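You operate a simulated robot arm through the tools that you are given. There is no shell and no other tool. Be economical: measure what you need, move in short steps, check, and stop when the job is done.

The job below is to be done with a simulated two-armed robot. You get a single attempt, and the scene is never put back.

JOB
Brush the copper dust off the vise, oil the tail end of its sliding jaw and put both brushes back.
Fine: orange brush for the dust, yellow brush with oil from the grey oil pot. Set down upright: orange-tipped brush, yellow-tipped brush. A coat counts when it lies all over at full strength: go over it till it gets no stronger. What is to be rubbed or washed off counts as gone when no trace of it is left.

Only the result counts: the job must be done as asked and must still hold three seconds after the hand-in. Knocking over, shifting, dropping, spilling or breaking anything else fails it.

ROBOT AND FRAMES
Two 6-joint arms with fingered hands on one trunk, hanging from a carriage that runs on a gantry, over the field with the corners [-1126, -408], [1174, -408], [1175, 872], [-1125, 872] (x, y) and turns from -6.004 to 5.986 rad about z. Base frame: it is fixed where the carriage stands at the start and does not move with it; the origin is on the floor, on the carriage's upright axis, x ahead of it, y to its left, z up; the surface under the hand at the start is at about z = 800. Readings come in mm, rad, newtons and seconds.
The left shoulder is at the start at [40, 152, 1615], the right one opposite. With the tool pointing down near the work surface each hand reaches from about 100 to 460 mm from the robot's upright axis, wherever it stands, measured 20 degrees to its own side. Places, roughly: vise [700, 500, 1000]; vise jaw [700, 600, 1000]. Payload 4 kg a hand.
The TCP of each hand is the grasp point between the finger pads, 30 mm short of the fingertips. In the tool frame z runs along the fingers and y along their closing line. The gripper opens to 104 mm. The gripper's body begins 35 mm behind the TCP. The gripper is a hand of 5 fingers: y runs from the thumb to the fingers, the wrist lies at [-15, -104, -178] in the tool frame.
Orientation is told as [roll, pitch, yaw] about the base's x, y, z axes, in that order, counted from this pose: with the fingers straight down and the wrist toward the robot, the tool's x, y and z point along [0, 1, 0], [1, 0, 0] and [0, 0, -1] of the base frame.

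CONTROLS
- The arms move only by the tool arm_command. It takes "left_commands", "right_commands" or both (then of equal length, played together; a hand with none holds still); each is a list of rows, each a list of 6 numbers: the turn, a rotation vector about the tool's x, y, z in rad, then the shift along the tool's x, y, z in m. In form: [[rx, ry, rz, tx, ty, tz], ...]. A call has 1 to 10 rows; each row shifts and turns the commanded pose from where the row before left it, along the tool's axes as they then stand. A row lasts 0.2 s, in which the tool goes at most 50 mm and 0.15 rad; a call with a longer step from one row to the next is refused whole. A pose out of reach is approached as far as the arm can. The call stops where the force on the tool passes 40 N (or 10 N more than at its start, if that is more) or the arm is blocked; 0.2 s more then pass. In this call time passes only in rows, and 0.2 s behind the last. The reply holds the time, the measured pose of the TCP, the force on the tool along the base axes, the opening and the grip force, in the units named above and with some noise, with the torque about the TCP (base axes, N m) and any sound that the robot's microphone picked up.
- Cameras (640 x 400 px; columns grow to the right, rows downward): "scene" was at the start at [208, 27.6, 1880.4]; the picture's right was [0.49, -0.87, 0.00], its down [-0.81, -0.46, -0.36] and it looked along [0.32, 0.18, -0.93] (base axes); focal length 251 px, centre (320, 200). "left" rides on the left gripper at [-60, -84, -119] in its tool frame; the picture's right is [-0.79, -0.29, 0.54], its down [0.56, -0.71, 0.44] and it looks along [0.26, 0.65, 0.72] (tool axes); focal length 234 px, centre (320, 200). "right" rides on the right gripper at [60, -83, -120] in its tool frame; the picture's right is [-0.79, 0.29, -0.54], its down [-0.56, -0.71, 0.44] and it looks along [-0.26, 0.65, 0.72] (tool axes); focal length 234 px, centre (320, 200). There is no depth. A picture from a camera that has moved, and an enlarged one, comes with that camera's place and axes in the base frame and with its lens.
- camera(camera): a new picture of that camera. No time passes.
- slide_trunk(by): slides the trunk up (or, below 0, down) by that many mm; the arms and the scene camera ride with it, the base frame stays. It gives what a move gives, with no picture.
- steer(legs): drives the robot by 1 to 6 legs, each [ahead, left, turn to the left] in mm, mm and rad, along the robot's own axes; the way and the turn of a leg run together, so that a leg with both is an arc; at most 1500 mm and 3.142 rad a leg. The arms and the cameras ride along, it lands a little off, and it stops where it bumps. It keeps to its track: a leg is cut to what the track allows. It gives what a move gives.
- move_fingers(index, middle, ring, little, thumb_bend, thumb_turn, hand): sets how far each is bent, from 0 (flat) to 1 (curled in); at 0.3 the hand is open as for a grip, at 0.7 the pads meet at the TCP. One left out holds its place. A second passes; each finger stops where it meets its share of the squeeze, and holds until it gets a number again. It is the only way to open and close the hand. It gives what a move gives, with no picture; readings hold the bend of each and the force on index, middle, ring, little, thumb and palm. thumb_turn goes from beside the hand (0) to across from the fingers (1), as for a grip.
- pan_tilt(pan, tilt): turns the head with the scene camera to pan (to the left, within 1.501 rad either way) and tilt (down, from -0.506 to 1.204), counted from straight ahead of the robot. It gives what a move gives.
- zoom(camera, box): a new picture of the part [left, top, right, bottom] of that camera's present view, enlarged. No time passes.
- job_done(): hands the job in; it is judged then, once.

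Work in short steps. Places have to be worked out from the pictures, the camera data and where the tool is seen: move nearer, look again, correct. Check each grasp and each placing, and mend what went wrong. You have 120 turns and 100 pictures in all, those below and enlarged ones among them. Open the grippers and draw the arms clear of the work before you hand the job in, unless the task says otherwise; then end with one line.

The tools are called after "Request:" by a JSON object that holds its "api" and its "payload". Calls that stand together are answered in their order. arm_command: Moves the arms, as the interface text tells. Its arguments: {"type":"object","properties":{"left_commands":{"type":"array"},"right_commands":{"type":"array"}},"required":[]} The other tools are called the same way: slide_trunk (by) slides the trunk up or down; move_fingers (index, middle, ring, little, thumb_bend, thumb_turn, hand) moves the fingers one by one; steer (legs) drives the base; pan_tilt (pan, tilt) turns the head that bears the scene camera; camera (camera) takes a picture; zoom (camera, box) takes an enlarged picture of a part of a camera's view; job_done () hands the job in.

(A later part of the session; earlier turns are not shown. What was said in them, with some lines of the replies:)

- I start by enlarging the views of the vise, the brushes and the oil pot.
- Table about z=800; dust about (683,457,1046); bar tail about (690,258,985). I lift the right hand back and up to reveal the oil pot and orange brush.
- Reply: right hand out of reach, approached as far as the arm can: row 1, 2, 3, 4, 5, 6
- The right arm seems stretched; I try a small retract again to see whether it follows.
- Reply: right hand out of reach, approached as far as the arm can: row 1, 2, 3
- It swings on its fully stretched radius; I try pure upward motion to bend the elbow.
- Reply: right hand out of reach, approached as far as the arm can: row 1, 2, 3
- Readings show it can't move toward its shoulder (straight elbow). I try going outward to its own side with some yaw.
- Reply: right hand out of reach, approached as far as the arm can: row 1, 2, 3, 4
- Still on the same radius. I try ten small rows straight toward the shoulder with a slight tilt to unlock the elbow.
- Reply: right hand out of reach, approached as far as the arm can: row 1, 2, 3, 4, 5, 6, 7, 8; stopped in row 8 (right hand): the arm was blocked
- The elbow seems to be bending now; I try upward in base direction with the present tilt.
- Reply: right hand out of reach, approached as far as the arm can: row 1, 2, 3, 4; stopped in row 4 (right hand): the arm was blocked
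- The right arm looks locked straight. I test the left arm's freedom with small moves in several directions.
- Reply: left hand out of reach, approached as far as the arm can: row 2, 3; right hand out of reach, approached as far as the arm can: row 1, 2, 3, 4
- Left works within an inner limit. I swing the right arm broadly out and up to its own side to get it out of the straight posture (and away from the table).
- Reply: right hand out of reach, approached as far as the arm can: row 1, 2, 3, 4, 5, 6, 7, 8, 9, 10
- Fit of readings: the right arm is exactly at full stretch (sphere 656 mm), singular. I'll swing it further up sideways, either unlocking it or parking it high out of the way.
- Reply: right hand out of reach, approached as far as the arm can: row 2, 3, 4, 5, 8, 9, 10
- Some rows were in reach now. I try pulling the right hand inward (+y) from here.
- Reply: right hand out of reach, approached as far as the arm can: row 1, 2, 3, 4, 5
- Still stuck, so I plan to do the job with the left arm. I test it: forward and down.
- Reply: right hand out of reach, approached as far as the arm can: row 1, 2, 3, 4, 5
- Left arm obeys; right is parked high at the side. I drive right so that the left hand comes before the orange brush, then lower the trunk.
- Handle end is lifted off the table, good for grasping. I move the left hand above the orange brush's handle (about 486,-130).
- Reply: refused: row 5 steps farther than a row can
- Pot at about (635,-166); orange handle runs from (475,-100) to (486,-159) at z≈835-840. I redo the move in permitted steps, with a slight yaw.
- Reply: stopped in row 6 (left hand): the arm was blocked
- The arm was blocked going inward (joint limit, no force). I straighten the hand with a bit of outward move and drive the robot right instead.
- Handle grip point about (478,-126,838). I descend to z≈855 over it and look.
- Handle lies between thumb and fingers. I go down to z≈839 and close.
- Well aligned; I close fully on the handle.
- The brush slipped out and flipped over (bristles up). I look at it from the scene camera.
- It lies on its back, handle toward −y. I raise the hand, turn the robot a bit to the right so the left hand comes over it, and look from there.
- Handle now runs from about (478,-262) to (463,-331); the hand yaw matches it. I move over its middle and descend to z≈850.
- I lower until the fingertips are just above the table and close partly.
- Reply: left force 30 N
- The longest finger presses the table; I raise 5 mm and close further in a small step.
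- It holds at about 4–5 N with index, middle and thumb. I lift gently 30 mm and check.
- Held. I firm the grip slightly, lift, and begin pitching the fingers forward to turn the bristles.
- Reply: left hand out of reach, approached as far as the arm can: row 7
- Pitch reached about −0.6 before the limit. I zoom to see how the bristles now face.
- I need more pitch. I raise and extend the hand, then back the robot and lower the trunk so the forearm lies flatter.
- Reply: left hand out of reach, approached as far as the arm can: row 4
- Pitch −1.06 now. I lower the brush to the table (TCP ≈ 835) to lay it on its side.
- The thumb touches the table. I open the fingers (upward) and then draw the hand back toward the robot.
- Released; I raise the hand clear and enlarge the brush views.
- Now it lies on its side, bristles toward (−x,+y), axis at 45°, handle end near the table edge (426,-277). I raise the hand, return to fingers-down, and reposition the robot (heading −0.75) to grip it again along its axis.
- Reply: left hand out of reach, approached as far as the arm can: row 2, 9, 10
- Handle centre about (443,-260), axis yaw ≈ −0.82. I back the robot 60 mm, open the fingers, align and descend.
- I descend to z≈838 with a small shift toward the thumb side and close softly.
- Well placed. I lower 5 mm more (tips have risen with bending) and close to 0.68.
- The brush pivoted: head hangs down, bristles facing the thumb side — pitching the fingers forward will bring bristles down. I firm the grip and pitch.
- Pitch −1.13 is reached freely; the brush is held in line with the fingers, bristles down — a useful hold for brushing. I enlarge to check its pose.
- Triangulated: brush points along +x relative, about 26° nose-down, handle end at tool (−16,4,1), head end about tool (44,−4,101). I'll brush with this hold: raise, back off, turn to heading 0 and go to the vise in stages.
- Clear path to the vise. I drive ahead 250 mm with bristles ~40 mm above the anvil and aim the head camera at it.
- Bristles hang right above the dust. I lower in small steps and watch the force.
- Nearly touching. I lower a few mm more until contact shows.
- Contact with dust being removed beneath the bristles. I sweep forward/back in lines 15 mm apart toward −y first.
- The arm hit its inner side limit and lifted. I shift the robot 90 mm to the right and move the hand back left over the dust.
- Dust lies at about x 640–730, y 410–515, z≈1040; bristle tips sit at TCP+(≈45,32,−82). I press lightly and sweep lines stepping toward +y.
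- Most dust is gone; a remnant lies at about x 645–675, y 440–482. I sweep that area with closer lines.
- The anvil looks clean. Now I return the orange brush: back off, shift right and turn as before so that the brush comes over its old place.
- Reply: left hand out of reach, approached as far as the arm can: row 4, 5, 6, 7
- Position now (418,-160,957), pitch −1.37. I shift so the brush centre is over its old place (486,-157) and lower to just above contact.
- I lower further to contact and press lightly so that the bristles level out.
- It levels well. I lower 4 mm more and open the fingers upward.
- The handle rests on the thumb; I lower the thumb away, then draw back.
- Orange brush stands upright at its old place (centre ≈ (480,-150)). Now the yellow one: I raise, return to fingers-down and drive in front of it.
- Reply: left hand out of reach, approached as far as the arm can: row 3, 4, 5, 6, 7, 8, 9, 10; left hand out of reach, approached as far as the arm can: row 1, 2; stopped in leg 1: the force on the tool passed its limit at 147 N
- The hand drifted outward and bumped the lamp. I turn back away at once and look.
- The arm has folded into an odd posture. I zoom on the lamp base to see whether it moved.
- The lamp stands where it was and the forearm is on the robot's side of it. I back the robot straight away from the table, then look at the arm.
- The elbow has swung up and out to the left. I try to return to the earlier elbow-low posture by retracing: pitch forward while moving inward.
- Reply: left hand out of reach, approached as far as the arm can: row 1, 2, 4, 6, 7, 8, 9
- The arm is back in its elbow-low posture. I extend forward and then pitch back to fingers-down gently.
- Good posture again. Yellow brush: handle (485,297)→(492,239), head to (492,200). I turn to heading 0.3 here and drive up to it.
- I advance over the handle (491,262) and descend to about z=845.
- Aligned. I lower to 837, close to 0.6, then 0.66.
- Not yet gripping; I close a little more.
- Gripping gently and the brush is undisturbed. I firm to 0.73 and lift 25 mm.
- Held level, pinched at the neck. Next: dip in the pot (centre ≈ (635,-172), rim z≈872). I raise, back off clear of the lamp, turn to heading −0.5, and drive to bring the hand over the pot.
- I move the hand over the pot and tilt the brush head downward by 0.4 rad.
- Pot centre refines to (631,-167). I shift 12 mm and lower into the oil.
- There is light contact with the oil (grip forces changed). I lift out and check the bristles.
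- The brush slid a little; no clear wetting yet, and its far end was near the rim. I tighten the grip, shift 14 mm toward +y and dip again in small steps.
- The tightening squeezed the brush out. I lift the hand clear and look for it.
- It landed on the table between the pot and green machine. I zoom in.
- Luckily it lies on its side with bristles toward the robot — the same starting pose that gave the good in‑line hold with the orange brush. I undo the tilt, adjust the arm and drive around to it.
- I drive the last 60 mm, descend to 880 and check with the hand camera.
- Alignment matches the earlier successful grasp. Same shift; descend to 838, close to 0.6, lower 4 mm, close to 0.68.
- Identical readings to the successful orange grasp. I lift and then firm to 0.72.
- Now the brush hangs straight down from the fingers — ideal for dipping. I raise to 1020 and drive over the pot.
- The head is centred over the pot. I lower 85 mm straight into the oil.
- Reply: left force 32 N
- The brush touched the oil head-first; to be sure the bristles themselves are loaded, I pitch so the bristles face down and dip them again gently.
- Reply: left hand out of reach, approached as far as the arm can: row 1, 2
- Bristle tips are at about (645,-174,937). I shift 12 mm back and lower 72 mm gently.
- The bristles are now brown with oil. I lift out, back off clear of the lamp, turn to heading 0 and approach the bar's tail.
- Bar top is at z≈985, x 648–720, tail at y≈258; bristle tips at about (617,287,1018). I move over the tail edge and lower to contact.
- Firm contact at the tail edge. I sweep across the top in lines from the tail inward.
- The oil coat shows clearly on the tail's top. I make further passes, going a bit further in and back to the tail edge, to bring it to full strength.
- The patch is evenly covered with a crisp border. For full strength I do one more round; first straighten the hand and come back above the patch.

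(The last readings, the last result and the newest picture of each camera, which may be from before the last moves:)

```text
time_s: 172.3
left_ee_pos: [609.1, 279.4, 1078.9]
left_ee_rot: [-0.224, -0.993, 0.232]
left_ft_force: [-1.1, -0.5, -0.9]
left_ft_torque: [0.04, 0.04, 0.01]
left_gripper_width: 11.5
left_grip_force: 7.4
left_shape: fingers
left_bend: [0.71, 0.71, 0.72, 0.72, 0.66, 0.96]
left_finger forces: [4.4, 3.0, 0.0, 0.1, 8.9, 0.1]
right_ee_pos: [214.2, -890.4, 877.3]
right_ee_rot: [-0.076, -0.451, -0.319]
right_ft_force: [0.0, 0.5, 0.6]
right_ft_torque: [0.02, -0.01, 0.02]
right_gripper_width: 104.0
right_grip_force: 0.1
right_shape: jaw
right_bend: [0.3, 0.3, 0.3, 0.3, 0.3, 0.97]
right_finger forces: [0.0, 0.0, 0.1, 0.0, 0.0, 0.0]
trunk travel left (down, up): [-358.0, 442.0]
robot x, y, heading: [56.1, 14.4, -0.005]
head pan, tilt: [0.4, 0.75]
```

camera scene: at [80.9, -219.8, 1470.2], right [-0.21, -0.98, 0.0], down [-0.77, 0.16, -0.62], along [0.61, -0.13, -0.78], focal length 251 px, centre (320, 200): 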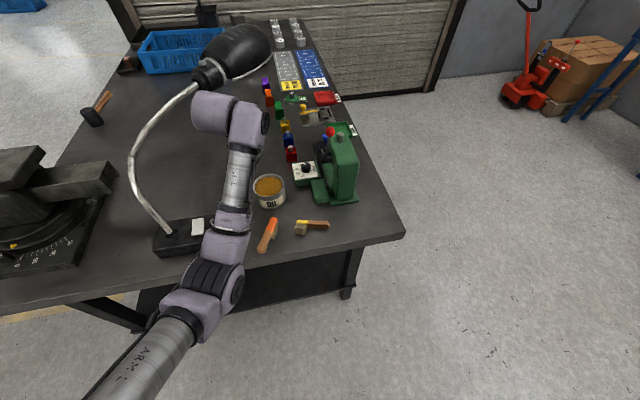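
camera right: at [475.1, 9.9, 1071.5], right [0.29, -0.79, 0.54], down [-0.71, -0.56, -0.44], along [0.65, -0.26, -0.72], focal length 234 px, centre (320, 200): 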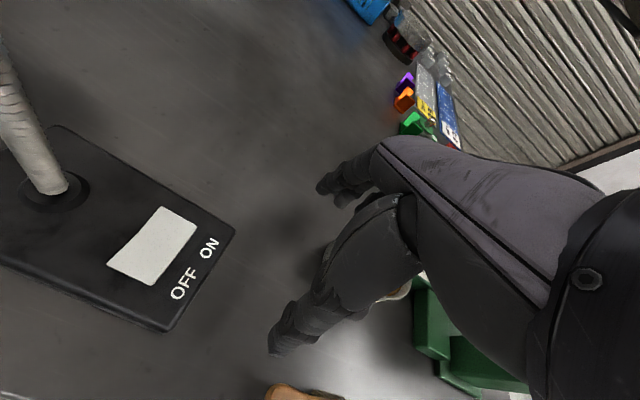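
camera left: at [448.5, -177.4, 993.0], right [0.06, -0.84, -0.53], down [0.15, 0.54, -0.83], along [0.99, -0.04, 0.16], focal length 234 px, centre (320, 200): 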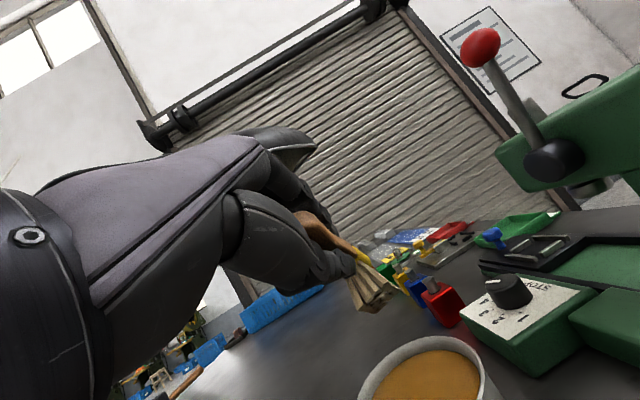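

I over-corrected; I undo that turn and check.

Request:
{"api": "arm_command", "payload": {"left_commands": [[0, 0.106, 0.072, 0, 0, 0], [0, 0, 0, 0.012, 0, 0]]}}

```text
time_s: 172.9
left_ee_pos: [606.8, 294.6, 1076.8]
left_ee_rot: [0.003, -1.002, 0.094]
left_ft_force: [-0.3, -0.2, 0.5]
left_ft_torque: [-0.01, 0.05, -0.05]
left_gripper_width: 11.7
left_grip_force: 8.0
left_shape: fingers
left_bend: [0.71, 0.71, 0.72, 0.72, 0.66, 0.96]
left_finger forces: [4.5, 2.9, 0.0, 0.0, 8.8, 0.0]
right_ee_pos: [213.5, -887.3, 875.8]
right_ee_rot: [-0.073, -0.45, -0.32]
right_ft_force: [0.3, 0.8, -0.7]
right_ft_torque: [-0.01, 0.0, -0.01]
right_gripper_width: 103.8
right_grip_force: 0.0
right_shape: jaw
right_bend: [0.3, 0.3, 0.3, 0.3, 0.3, 0.97]
right_finger forces: [0.0, 0.0, 0.1, 0.0, 0.1, 0.1]
trunk travel left (down, up): [-358.0, 442.0]
robot x, y, heading: [51.3, 11.5, -0.0]
head pan, tilt: [0.4, 0.75]
```

Pose restored. One more round of sweeps over the patch.

Request:
{"api": "arm_command", "payload": {"left_commands": [[0, 0, 0, 0, -0.0235, 0.0151], [0, 0, 0, 0.012, 0.0006, 0.001], [0, 0, 0, -0.0033, 0.0183, 0.0285], [0, 0, 0, -0.0033, 0.0183, 0.0285], [0, 0, 0, -0.012, -0.0006, -0.001], [0, 0, 0, 0.0033, -0.0183, -0.0285], [0, 0, 0, 0.0033, -0.0183, -0.0285], [0, 0, 0, -0.012, -0.0006, -0.001], [0, 0, 0, -0.0033, 0.0183, 0.0285], [0, 0, 0, -0.0033, 0.0183, 0.0285]]}}

Request:
{"api": "arm_command", "payload": {"left_commands": [[0, 0, 0, -0.01, -0.0005, -0.0008], [0, 0, 0, 0.0033, -0.0183, -0.0285], [0, 0, 0, 0.0033, -0.0183, -0.0285], [0, 0, 0, -0.008, -0.0004, -0.0007], [0, 0, 0, -0.0033, 0.0183, 0.0285], [0, 0, 0, -0.0033, 0.0183, 0.0285], [0, 0, 0, 0, 0.034, -0.0217], [0, 0, 0, 0, 0.034, -0.0217]]}}

```text
time_s: 175.2
left_ee_pos: [675.9, 278.2, 1051.7]
left_ee_rot: [-0.004, -1.002, 0.099]
left_ft_force: [-1.5, -0.2, 3.3]
left_ft_torque: [0.04, -0.12, -0.01]
left_gripper_width: 11.5
left_grip_force: 10.0
left_shape: fingers
left_bend: [0.71, 0.71, 0.72, 0.72, 0.66, 0.96]
left_finger forces: [5.3, 6.0, 0.1, 0.0, 7.7, 0.0]
right_ee_pos: [214.9, -889.4, 876.0]
right_ee_rot: [-0.076, -0.451, -0.315]
right_ft_force: [-0.1, 1.3, -0.5]
right_ft_torque: [-0.03, -0.02, 0.02]
right_gripper_width: 104.3
right_grip_force: 0.1
right_shape: jaw
right_bend: [0.3, 0.3, 0.3, 0.3, 0.3, 0.97]
right_finger forces: [0.1, 0.0, 0.1, 0.1, 0.1, 0.1]
trunk travel left (down, up): [-358.0, 442.0]
robot x, y, heading: [56.5, 10.9, -0.003]
head pan, tilt: [0.4, 0.75]
```

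```text
time_s: 176.9
left_ee_pos: [677.7, 265.2, 1130.2]
left_ee_rot: [-0.002, -1.001, 0.097]
left_ft_force: [-0.5, 0.1, -0.5]
left_ft_torque: [-0.03, 0.04, 0.02]
left_gripper_width: 11.7
left_grip_force: 8.3
left_shape: fingers
left_bend: [0.71, 0.71, 0.72, 0.72, 0.66, 0.96]
left_finger forces: [4.3, 3.0, 0.0, 0.0, 9.5, 0.0]
right_ee_pos: [216.6, -888.7, 876.1]
right_ee_rot: [-0.073, -0.452, -0.317]
right_ft_force: [-0.3, -0.4, -0.8]
right_ft_torque: [0.01, -0.05, -0.02]
right_gripper_width: 103.9
right_grip_force: 0.0
right_shape: jaw
right_bend: [0.3, 0.3, 0.3, 0.3, 0.3, 0.97]
right_finger forces: [0.0, 0.1, 0.0, 0.1, 0.0, 0.0]
trunk travel left (down, up): [-358.0, 442.0]
robot x, y, heading: [54.6, 13.9, -0.008]
head pan, tilt: [0.4, 0.75]
```

Coat done. Now I return the yellow brush: back the robot away, retract a little, and pitch to −1.2 above its old place (centre ≈ (490,250)).

Request:
{"api": "steer", "payload": {"legs": [[-154, -25, 0]]}}

Request:
{"api": "arm_command", "payload": {"left_commands": [[0, 0, 0, 0.005, -0.0161, -0.0251], [0, 0, 0, 0.005, -0.0161, -0.0251], [-0.1, 0, 0, 0, 0, 0], [-0.1, 0, 0, 0, 0, 0], [0, 0, 0, 0, -0.0419, 0.0163], [0, 0, 0, 0, -0.0419, 0.0163], [0, 0, 0, 0, -0.0419, 0.0163], [0, 0, 0, 0, -0.0419, 0.0163]]}}

```text
time_s: 178.3
left_ee_pos: [527.1, 239.1, 1129.9]
left_ee_rot: [0.0, -1.001, 0.099]
left_ft_force: [0.4, -0.4, -0.9]
left_ft_torque: [0.0, 0.01, -0.01]
left_gripper_width: 11.8
left_grip_force: 8.9
left_shape: fingers
left_bend: [0.71, 0.71, 0.72, 0.72, 0.66, 0.96]
left_finger forces: [4.3, 3.0, 0.0, 0.1, 9.4, 0.0]
right_ee_pos: [65.4, -914.6, 876.8]
right_ee_rot: [-0.075, -0.452, -0.316]
right_ft_force: [-0.7, 0.8, -0.1]
right_ft_torque: [-0.03, 0.0, 0.0]
right_gripper_width: 103.9
right_grip_force: 0.1
right_shape: jaw
right_bend: [0.3, 0.3, 0.3, 0.3, 0.3, 0.97]
right_finger forces: [0.0, 0.1, 0.0, 0.1, 0.0, 0.0]
trunk travel left (down, up): [-358.0, 442.0]
robot x, y, heading: [-93.9, -16.8, -0.003]
head pan, tilt: [0.4, 0.75]
```

```text
time_s: 180.1
left_ee_pos: [469.4, 214.7, 958.4]
left_ee_rot: [0.0, -1.19, 0.091]
left_ft_force: [-0.5, -1.7, -0.5]
left_ft_torque: [0.0, 0.05, 0.07]
left_gripper_width: 12.1
left_grip_force: 8.3
left_shape: fingers
left_bend: [0.71, 0.71, 0.72, 0.72, 0.66, 0.96]
left_finger forces: [4.4, 2.9, 0.1, 0.0, 9.1, 0.0]
left hand out of reach, approached as far as the arm can: row 8
right_ee_pos: [67.9, -918.8, 879.5]
right_ee_rot: [-0.078, -0.453, -0.315]
right_ft_force: [0.6, -1.2, 0.1]
right_ft_torque: [0.05, 0.04, 0.02]
right_gripper_width: 103.8
right_grip_force: 0.1
right_shape: jaw
right_bend: [0.3, 0.3, 0.3, 0.3, 0.3, 0.97]
right_finger forces: [0.0, 0.0, 0.0, 0.0, 0.0, 0.0]
trunk travel left (down, up): [-358.0, 442.0]
robot x, y, heading: [-87.9, -10.7, 0.007]
head pan, tilt: [0.4, 0.75]
```

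The arm is near its inner limit. I shift the robot back/right by 60 mm and move the arm out correspondingly to (464,245).

Request:
{"api": "steer", "payload": {"legs": [[-60, -60, 0]]}}

Request:
{"api": "arm_command", "payload": {"left_commands": [[0, 0, 0, 0.0282, 0.0078, 0.0194], [0, 0, 0, 0.0282, 0.0078, 0.0194], [0, 0, 0, 0.0282, 0.0078, 0.0194], [0, 0, 0, 0, -0.0371, 0.0149], [0, 0, 0, 0, -0.0325, 0.013]]}}

Request:
{"api": "camera", "payload": {"camera": "left"}}

```text
time_s: 181.2
left_ee_pos: [409.6, 157.4, 960.7]
left_ee_rot: [0.002, -1.191, 0.086]
left_ft_force: [-0.1, 0.0, -1.3]
left_ft_torque: [0.02, 0.03, 0.04]
left_gripper_width: 11.5
left_grip_force: 8.8
left_shape: fingers
left_bend: [0.71, 0.71, 0.72, 0.72, 0.66, 0.96]
left_finger forces: [4.4, 2.9, 0.0, 0.0, 9.2, 0.0]
right_ee_pos: [6.1, -975.9, 876.3]
right_ee_rot: [-0.075, -0.453, -0.317]
right_ft_force: [-0.8, -0.1, 0.2]
right_ft_torque: [-0.02, -0.03, 0.0]
right_gripper_width: 103.9
right_grip_force: 0.0
right_shape: jaw
right_bend: [0.3, 0.3, 0.3, 0.3, 0.3, 0.97]
right_finger forces: [0.0, 0.0, 0.0, 0.0, 0.1, 0.0]
trunk travel left (down, up): [-358.0, 442.0]
robot x, y, heading: [-154.2, -74.4, 0.003]
head pan, tilt: [0.4, 0.75]
```

```text
time_s: 182.4
left_ee_pos: [446.0, 201.8, 919.2]
left_ee_rot: [0.016, -1.186, 0.076]
left_ft_force: [0.2, -0.1, -1.0]
left_ft_torque: [0.0, 0.0, -0.02]
left_gripper_width: 11.6
left_grip_force: 8.1
left_shape: fingers
left_bend: [0.71, 0.71, 0.72, 0.72, 0.66, 0.96]
left_finger forces: [4.3, 2.8, 0.0, 0.0, 9.0, 0.0]
left hand out of reach, approached as far as the arm can: row 1, 2, 3, 4
right_ee_pos: [7.7, -975.8, 877.3]
right_ee_rot: [-0.076, -0.452, -0.317]
right_ft_force: [-0.1, -0.9, 0.0]
right_ft_torque: [0.01, 0.01, 0.02]
right_gripper_width: 103.7
right_grip_force: 0.1
right_shape: jaw
right_bend: [0.3, 0.3, 0.3, 0.3, 0.3, 0.97]
right_finger forces: [0.0, 0.0, 0.0, 0.0, 0.0, 0.1]
trunk travel left (down, up): [-358.0, 442.0]
robot x, y, heading: [-150.3, -73.2, 0.005]
head pan, tilt: [0.4, 0.75]
```

```text
5 pictures are left
camera left: at [310.1, 130.9, 886.0], right [0.47, -0.75, -0.47], down [0.09, 0.57, -0.81], along [0.88, 0.34, 0.33], focal length 234 px, centre (320, 200)
```

left: 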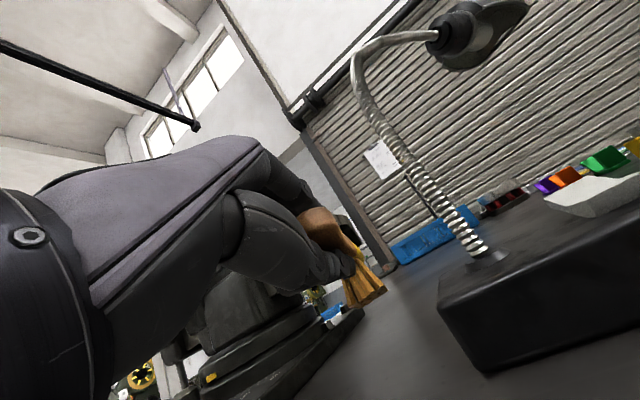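

I drive the hand to the target with the base, relax the yaw by −0.15 and lower to about z=865.

Request:
{"api": "steer", "payload": {"legs": [[20, 45, 0]]}}

Request:
{"api": "arm_command", "payload": {"left_commands": [[0, -0.139, 0.056, 0, 0, 0], [0, 0, 0, 0, -0.0278, 0.0112], [0, 0, 0, 0, -0.0232, 0.0093]]}}

```text
time_s: 183.3
left_ee_pos: [466.1, 248.7, 921.1]
left_ee_rot: [0.008, -1.191, 0.083]
left_ft_force: [-0.2, 0.6, -1.3]
left_ft_torque: [-0.01, 0.04, -0.03]
left_gripper_width: 11.7
left_grip_force: 8.3
left_shape: fingers
left_bend: [0.71, 0.71, 0.72, 0.72, 0.66, 0.96]
left_finger forces: [4.3, 2.8, 0.0, 0.1, 9.1, 0.0]
right_ee_pos: [26.6, -930.3, 876.5]
right_ee_rot: [-0.072, -0.453, -0.319]
right_ft_force: [-0.4, 0.3, 0.3]
right_ft_torque: [-0.03, -0.02, 0.01]
right_gripper_width: 103.8
right_grip_force: 0.0
right_shape: jaw
right_bend: [0.3, 0.3, 0.3, 0.3, 0.3, 0.97]
right_finger forces: [0.0, 0.0, 0.0, 0.1, 0.0, 0.0]
trunk travel left (down, up): [-358.0, 442.0]
robot x, y, heading: [-134.0, -26.9, -0.003]
head pan, tilt: [0.4, 0.75]
```

```text
time_s: 184.1
left_ee_pos: [464.8, 246.6, 900.6]
left_ee_rot: [-0.008, -1.16, 0.02]
left_ft_force: [0.9, 0.0, -0.9]
left_ft_torque: [-0.01, 0.03, 0.0]
left_gripper_width: 11.4
left_grip_force: 7.9
left_shape: fingers
left_bend: [0.71, 0.71, 0.72, 0.72, 0.66, 0.96]
left_finger forces: [4.4, 2.7, 0.0, 0.1, 8.9, 0.0]
left hand out of reach, approached as far as the arm can: row 1, 2
right_ee_pos: [27.1, -930.7, 875.1]
right_ee_rot: [-0.075, -0.452, -0.318]
right_ft_force: [-0.7, 0.0, -0.5]
right_ft_torque: [0.0, 0.03, -0.02]
right_gripper_width: 103.8
right_grip_force: 0.1
right_shape: jaw
right_bend: [0.3, 0.3, 0.3, 0.3, 0.3, 0.97]
right_finger forces: [0.1, 0.0, 0.0, 0.0, 0.1, 0.0]
trunk travel left (down, up): [-358.0, 442.0]
robot x, y, heading: [-133.0, -28.2, 0.001]
head pan, tilt: [0.4, 0.75]
```

The arm can't go lower there, so I lower with the trunk instead: 40 mm, then check force.

Request:
{"api": "slide_trunk", "payload": {"by": -40}}

Request:
{"api": "zoom", "payload": {"camera": "left", "box": [240, 180, 480, 380]}}

```text
time_s: 185.0
left_ee_pos: [464.5, 245.2, 861.0]
left_ee_rot: [-0.01, -1.159, 0.019]
left_ft_force: [0.2, -0.5, -0.8]
left_ft_torque: [0.01, 0.04, 0.01]
left_gripper_width: 11.5
left_grip_force: 8.2
left_shape: fingers
left_bend: [0.71, 0.71, 0.72, 0.72, 0.66, 0.96]
left_finger forces: [4.4, 2.9, 0.0, 0.1, 9.0, 0.1]
right_ee_pos: [28.0, -930.5, 836.8]
right_ee_rot: [-0.074, -0.453, -0.318]
right_ft_force: [-0.7, -0.2, 0.4]
right_ft_torque: [0.01, -0.05, 0.02]
right_gripper_width: 103.8
right_grip_force: 0.0
right_shape: jaw
right_bend: [0.3, 0.3, 0.3, 0.3, 0.3, 0.97]
right_finger forces: [0.0, 0.0, 0.1, 0.0, 0.0, 0.0]
trunk travel left (down, up): [-318.0, 482.0]
robot x, y, heading: [-136.5, -27.8, -0.001]
head pan, tilt: [0.4, 0.75]
```

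```text
2.00 times, centred on (360, 280) of left
camera zoom: at [322.9, 183.8, 832.1], right [0.39, -0.79, -0.48], down [0.11, 0.56, -0.82], along [0.91, 0.27, 0.31], focal length 468 px, centre (240, 40)
```

zoom: 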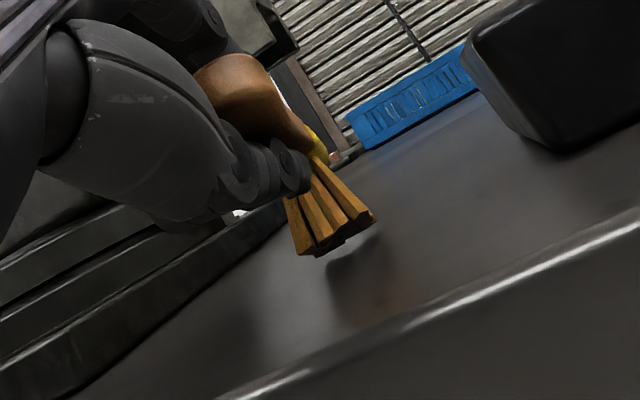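

Still about 10 mm above the table. I lower 10 mm, then 5 mm more.

Request:
{"api": "slide_trunk", "payload": {"by": -10}}

Request:
{"api": "slide_trunk", "payload": {"by": -5}}

```text
time_s: 185.5
left_ee_pos: [465.5, 245.1, 853.1]
left_ee_rot: [-0.008, -1.166, 0.021]
left_ft_force: [-4.0, -2.3, 12.1]
left_ft_torque: [0.03, -0.53, -0.06]
left_gripper_width: 12.0
left_grip_force: 13.4
left_shape: fingers
left_bend: [0.71, 0.66, 0.72, 0.72, 0.66, 0.97]
left_finger forces: [9.3, 9.9, 0.0, 0.1, 7.4, 0.0]
right_ee_pos: [26.9, -929.8, 825.4]
right_ee_rot: [-0.075, -0.452, -0.317]
right_ft_force: [0.9, -0.1, -0.3]
right_ft_torque: [0.01, -0.02, 0.01]
right_gripper_width: 104.0
right_grip_force: 0.1
right_shape: jaw
right_bend: [0.3, 0.3, 0.3, 0.3, 0.3, 0.97]
right_finger forces: [0.0, 0.0, 0.0, 0.0, 0.1, 0.0]
trunk travel left (down, up): [-308.0, 492.0]
robot x, y, heading: [-133.3, -34.3, -0.003]
head pan, tilt: [0.4, 0.75]
```

```text
time_s: 186.1
left_ee_pos: [464.1, 246.3, 847.4]
left_ee_rot: [-0.011, -1.167, 0.02]
left_ft_force: [-6.3, -0.5, 21.2]
left_ft_torque: [0.02, -0.99, -0.04]
left_gripper_width: 12.5
left_grip_force: 18.2
left_shape: fingers
left_bend: [0.71, 0.63, 0.72, 0.72, 0.67, 0.97]
left_finger forces: [15.2, 13.0, 0.1, 0.0, 8.1, 0.0]
right_ee_pos: [26.2, -930.1, 820.8]
right_ee_rot: [-0.075, -0.453, -0.317]
right_ft_force: [0.7, 0.9, 0.0]
right_ft_torque: [0.0, 0.01, 0.02]
right_gripper_width: 103.9
right_grip_force: 0.1
right_shape: jaw
right_bend: [0.3, 0.3, 0.3, 0.3, 0.3, 0.97]
right_finger forces: [0.0, 0.0, 0.0, 0.1, 0.0, 0.1]
trunk travel left (down, up): [-303.0, 497.0]
robot x, y, heading: [-134.9, -29.3, -0.003]
head pan, tilt: [0.4, 0.75]
```

Pressing 21 N; I relieve 5 mm, then open the fingers and lower the thumb.

Request:
{"api": "slide_trunk", "payload": {"by": 5}}

Request:
{"api": "move_fingers", "payload": {"hand": "left", "index": 0.62, "middle": 0.6, "ring": 0.6, "little": 0.6, "thumb_bend": 0.66}}

Request:
{"api": "zoom", "payload": {"camera": "left", "box": [240, 180, 480, 380]}}

```text
time_s: 186.6
left_ee_pos: [465.9, 245.9, 849.5]
left_ee_rot: [-0.005, -1.158, 0.02]
left_ft_force: [1.6, 1.0, 8.6]
left_ft_torque: [0.04, -0.67, -0.02]
left_gripper_width: 12.2
left_grip_force: 13.8
left_shape: fingers
left_bend: [0.71, 0.64, 0.72, 0.72, 0.67, 0.97]
left_finger forces: [11.4, 7.2, 0.0, 0.1, 9.1, 0.0]
right_ee_pos: [28.2, -930.4, 825.8]
right_ee_rot: [-0.074, -0.452, -0.317]
right_ft_force: [-0.5, 0.3, 0.7]
right_ft_torque: [-0.01, 0.01, -0.03]
right_gripper_width: 103.8
right_grip_force: 0.1
right_shape: jaw
right_bend: [0.3, 0.3, 0.3, 0.3, 0.3, 0.97]
right_finger forces: [0.0, 0.1, 0.0, 0.1, 0.1, 0.0]
trunk travel left (down, up): [-308.0, 492.0]
robot x, y, heading: [-132.7, -32.3, 0.001]
head pan, tilt: [0.4, 0.75]
```

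```text
time_s: 187.6
left_ee_pos: [465.7, 244.9, 851.0]
left_ee_rot: [-0.01, -1.161, 0.022]
left_ft_force: [0.7, 0.3, -0.8]
left_ft_torque: [0.03, 0.0, -0.02]
left_gripper_width: 17.0
left_grip_force: 0.3
left_shape: fingers
left_bend: [0.62, 0.6, 0.6, 0.6, 0.66, 0.97]
left_finger forces: [0.1, 0.1, 0.0, 0.0, 0.4, 0.0]
right_ee_pos: [27.2, -930.6, 825.7]
right_ee_rot: [-0.077, -0.453, -0.317]
right_ft_force: [-0.3, -1.0, -0.2]
right_ft_torque: [0.02, -0.02, -0.01]
right_gripper_width: 103.9
right_grip_force: 0.1
right_shape: jaw
right_bend: [0.3, 0.3, 0.3, 0.3, 0.3, 0.97]
right_finger forces: [0.1, 0.0, 0.0, 0.0, 0.1, 0.0]
trunk travel left (down, up): [-308.0, 492.0]
robot x, y, heading: [-132.6, -28.0, 0.003]
head pan, tilt: [0.4, 0.75]
```

```text
2.00 times, centred on (360, 280) of left
camera zoom: at [322.9, 184.0, 822.0], right [0.39, -0.79, -0.48], down [0.11, 0.56, -0.82], along [0.91, 0.27, 0.31], focal length 468 px, centre (240, 40)
```

zoom: 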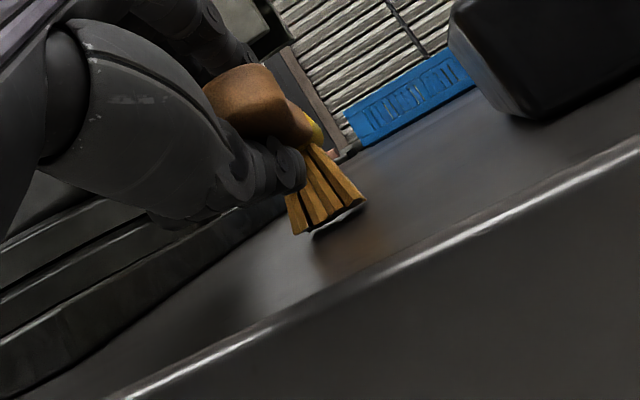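

It stands on its bristles, handle on the thumb. I lower the thumb and open the fingers more, then back the robot straight away.

Request:
{"api": "move_fingers", "payload": {"hand": "left", "index": 0.5, "middle": 0.5, "ring": 0.5, "little": 0.5, "thumb_bend": 0.55}}

Request:
{"api": "move_fingers", "payload": {"hand": "left", "thumb_bend": 0.44}}

Request:
{"api": "steer", "payload": {"legs": [[-130, 0, 0]]}}

Request:
{"api": "camera", "payload": {"camera": "scene"}}

```text
time_s: 188.6
left_ee_pos: [465.2, 245.4, 850.5]
left_ee_rot: [-0.009, -1.16, 0.02]
left_ft_force: [0.1, 0.2, 0.0]
left_ft_torque: [-0.03, -0.02, -0.05]
left_gripper_width: 45.3
left_grip_force: 0.1
left_shape: fingers
left_bend: [0.5, 0.5, 0.5, 0.5, 0.55, 0.97]
left_finger forces: [0.0, 0.1, 0.0, 0.0, 0.1, 0.0]
right_ee_pos: [26.1, -930.5, 826.8]
right_ee_rot: [-0.075, -0.453, -0.317]
right_ft_force: [0.6, 0.6, -0.5]
right_ft_torque: [0.01, -0.01, 0.01]
right_gripper_width: 103.8
right_grip_force: 0.0
right_shape: jaw
right_bend: [0.3, 0.3, 0.3, 0.3, 0.3, 0.97]
right_finger forces: [0.0, 0.0, 0.0, 0.1, 0.0, 0.0]
trunk travel left (down, up): [-308.0, 492.0]
robot x, y, heading: [-131.7, -30.3, -0.004]
head pan, tilt: [0.4, 0.75]
```

```text
time_s: 189.6
left_ee_pos: [464.8, 245.2, 850.8]
left_ee_rot: [-0.008, -1.16, 0.02]
left_ft_force: [-2.7, -0.4, 7.1]
left_ft_torque: [-0.1, 0.04, 0.01]
left_gripper_width: 53.1
left_grip_force: 2.7
left_shape: fingers
left_bend: [0.5, 0.5, 0.5, 0.5, 0.48, 0.97]
left_finger forces: [0.0, 0.1, 0.1, 0.0, 5.9, 0.1]
right_ee_pos: [27.3, -930.0, 826.7]
right_ee_rot: [-0.075, -0.451, -0.319]
right_ft_force: [0.6, 0.2, 0.8]
right_ft_torque: [-0.02, -0.01, 0.03]
right_gripper_width: 103.9
right_grip_force: 0.2
right_shape: jaw
right_bend: [0.3, 0.3, 0.3, 0.3, 0.3, 0.97]
right_finger forces: [0.0, 0.0, 0.0, 0.0, 0.0, 0.0]
trunk travel left (down, up): [-308.0, 492.0]
robot x, y, heading: [-128.5, -31.9, 0.001]
head pan, tilt: [0.4, 0.75]
```

```text
time_s: 190.9
left_ee_pos: [336.4, 245.0, 850.3]
left_ee_rot: [-0.008, -1.161, 0.018]
left_ft_force: [-1.3, 0.3, 0.4]
left_ft_torque: [-0.01, 0.0, 0.0]
left_gripper_width: 59.6
left_grip_force: 0.2
left_shape: fingers
left_bend: [0.5, 0.5, 0.5, 0.5, 0.44, 0.97]
left_finger forces: [0.0, 0.0, 0.0, 0.0, 0.0, 0.1]
right_ee_pos: [-101.8, -930.5, 826.0]
right_ee_rot: [-0.076, -0.451, -0.318]
right_ft_force: [-1.0, 0.3, 0.1]
right_ft_torque: [-0.01, -0.01, 0.05]
right_gripper_width: 103.7
right_grip_force: 0.1
right_shape: jaw
right_bend: [0.3, 0.3, 0.3, 0.3, 0.3, 0.97]
right_finger forces: [0.0, 0.0, 0.0, 0.1, 0.0, 0.0]
trunk travel left (down, up): [-308.0, 492.0]
robot x, y, heading: [-258.6, -27.1, 0.003]
head pan, tilt: [0.4, 0.75]
```

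```text
2 pictures are left
camera scene: at [-25.7, 3.1, 1432.0], right [0.39, -0.92, 0.0], down [-0.63, -0.27, -0.73], along [0.67, 0.28, -0.68], focal length 251 px, centre (320, 200)
```

scene: 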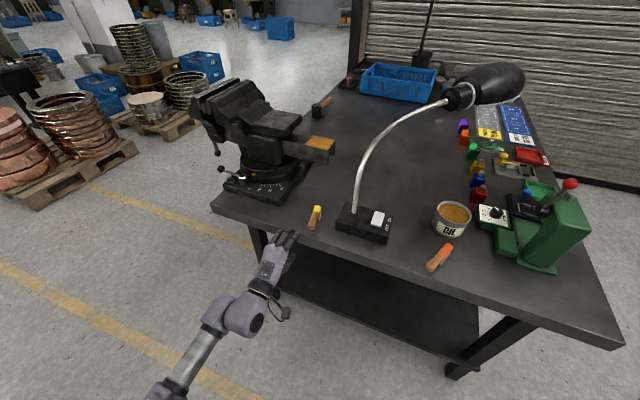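

Both brushes are on the table. I zoom to check the yellow brush, the anvil and the coat.

Request:
{"api": "zoom", "payload": {"camera": "scene", "box": [225, 95, 345, 235]}}

```text
2.86 times, centred on (285, 165) of scene
camera zoom: at [-25.7, 3.1, 1432.0], right [0.39, -0.92, 0.0], down [-0.63, -0.27, -0.73], along [0.67, 0.28, -0.68], focal length 718 px, centre (420, 300)
```

zoom: 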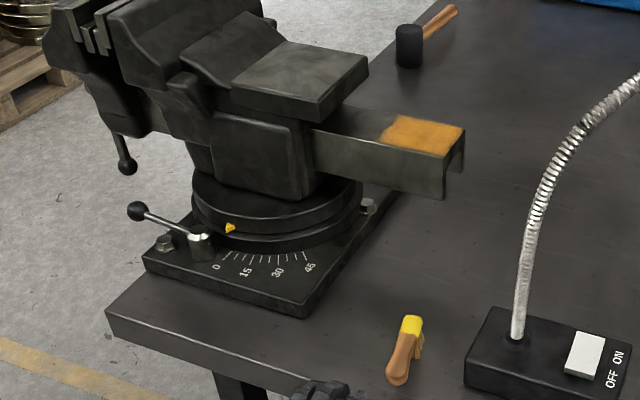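

Anvil spotless, coat even, yellow brush upright near its place. I open the hand fully and draw back clear.

Request:
{"api": "steer", "payload": {"legs": [[-150, 0, 0]]}}

Request:
{"api": "move_fingers", "payload": {"hand": "left", "index": 0.3, "middle": 0.3, "ring": 0.3, "little": 0.3, "thumb_bend": 0.3}}

Request:
{"api": "zoom", "payload": {"camera": "scene", "box": [260, 120, 460, 280]}}

```text
time_s: 192.3
left_ee_pos: [188.3, 247.1, 849.9]
left_ee_rot: [-0.008, -1.159, 0.02]
left_ft_force: [0.3, -0.3, 0.8]
left_ft_torque: [-0.01, 0.01, 0.03]
left_gripper_width: 59.7
left_grip_force: 0.0
left_shape: fingers
left_bend: [0.5, 0.5, 0.5, 0.5, 0.44, 0.97]
left_finger forces: [0.1, 0.0, 0.0, 0.1, 0.0, 0.0]
right_ee_pos: [-250.5, -930.9, 826.4]
right_ee_rot: [-0.075, -0.452, -0.316]
right_ft_force: [-0.7, 0.7, -0.5]
right_ft_torque: [0.02, 0.01, 0.03]
right_gripper_width: 103.9
right_grip_force: 0.1
right_shape: jaw
right_bend: [0.3, 0.3, 0.3, 0.3, 0.3, 0.97]
right_finger forces: [0.0, 0.0, 0.1, 0.1, 0.0, 0.1]
trunk travel left (down, up): [-308.0, 492.0]
robot x, y, heading: [-407.5, -26.2, -0.004]
head pan, tilt: [0.4, 0.75]
```

```text
time_s: 193.3
left_ee_pos: [187.1, 246.2, 850.9]
left_ee_rot: [-0.008, -1.161, 0.02]
left_ft_force: [0.5, 0.1, 0.2]
left_ft_torque: [0.01, -0.01, -0.01]
left_gripper_width: 103.0
left_grip_force: 0.0
left_shape: fingers
left_bend: [0.3, 0.3, 0.3, 0.3, 0.3, 0.97]
left_finger forces: [0.0, 0.0, 0.0, 0.0, 0.0, 0.0]
right_ee_pos: [-249.5, -931.2, 826.5]
right_ee_rot: [-0.076, -0.451, -0.317]
right_ft_force: [0.4, 0.7, 0.6]
right_ft_torque: [0.0, 0.01, 0.02]
right_gripper_width: 104.1
right_grip_force: 0.0
right_shape: jaw
right_bend: [0.3, 0.3, 0.3, 0.3, 0.3, 0.97]
right_finger forces: [0.0, 0.0, 0.0, 0.0, 0.0, 0.0]
trunk travel left (down, up): [-308.0, 492.0]
robot x, y, heading: [-409.7, -27.9, -0.002]
head pan, tilt: [0.4, 0.75]
```

```text
2.50 times, centred on (360, 200) of scene
camera zoom: at [-174.2, 3.2, 1432.1], right [0.39, -0.92, 0.0], down [-0.63, -0.27, -0.73], along [0.67, 0.29, -0.68], focal length 628 px, centre (220, 200)
```

zoom: 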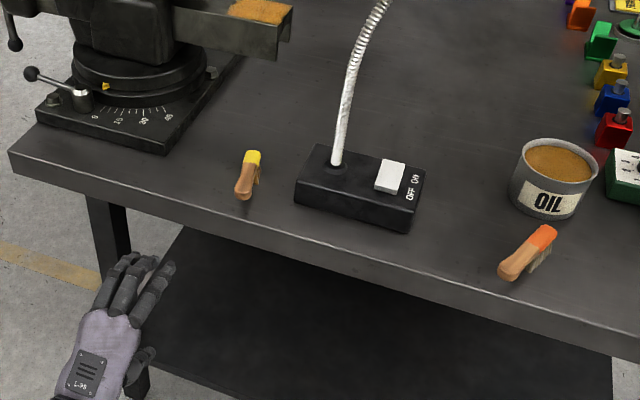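

Both brushes stand upright, the vise is clean and oiled, and the hands are open and clear. I hand the job in.

Request:
{"api": "job_done", "payload": {}}

```text
The job is handed in.
```

The copper dust is off the vise, the tail end of its sliding jaw has an even coat of oil, and both brushes are back upright about 10 and 20 mm from where they were, turned toward the vise; on the way I bumped the lamp hard (it shows no visible shift) and dropped both brushes once on the table.
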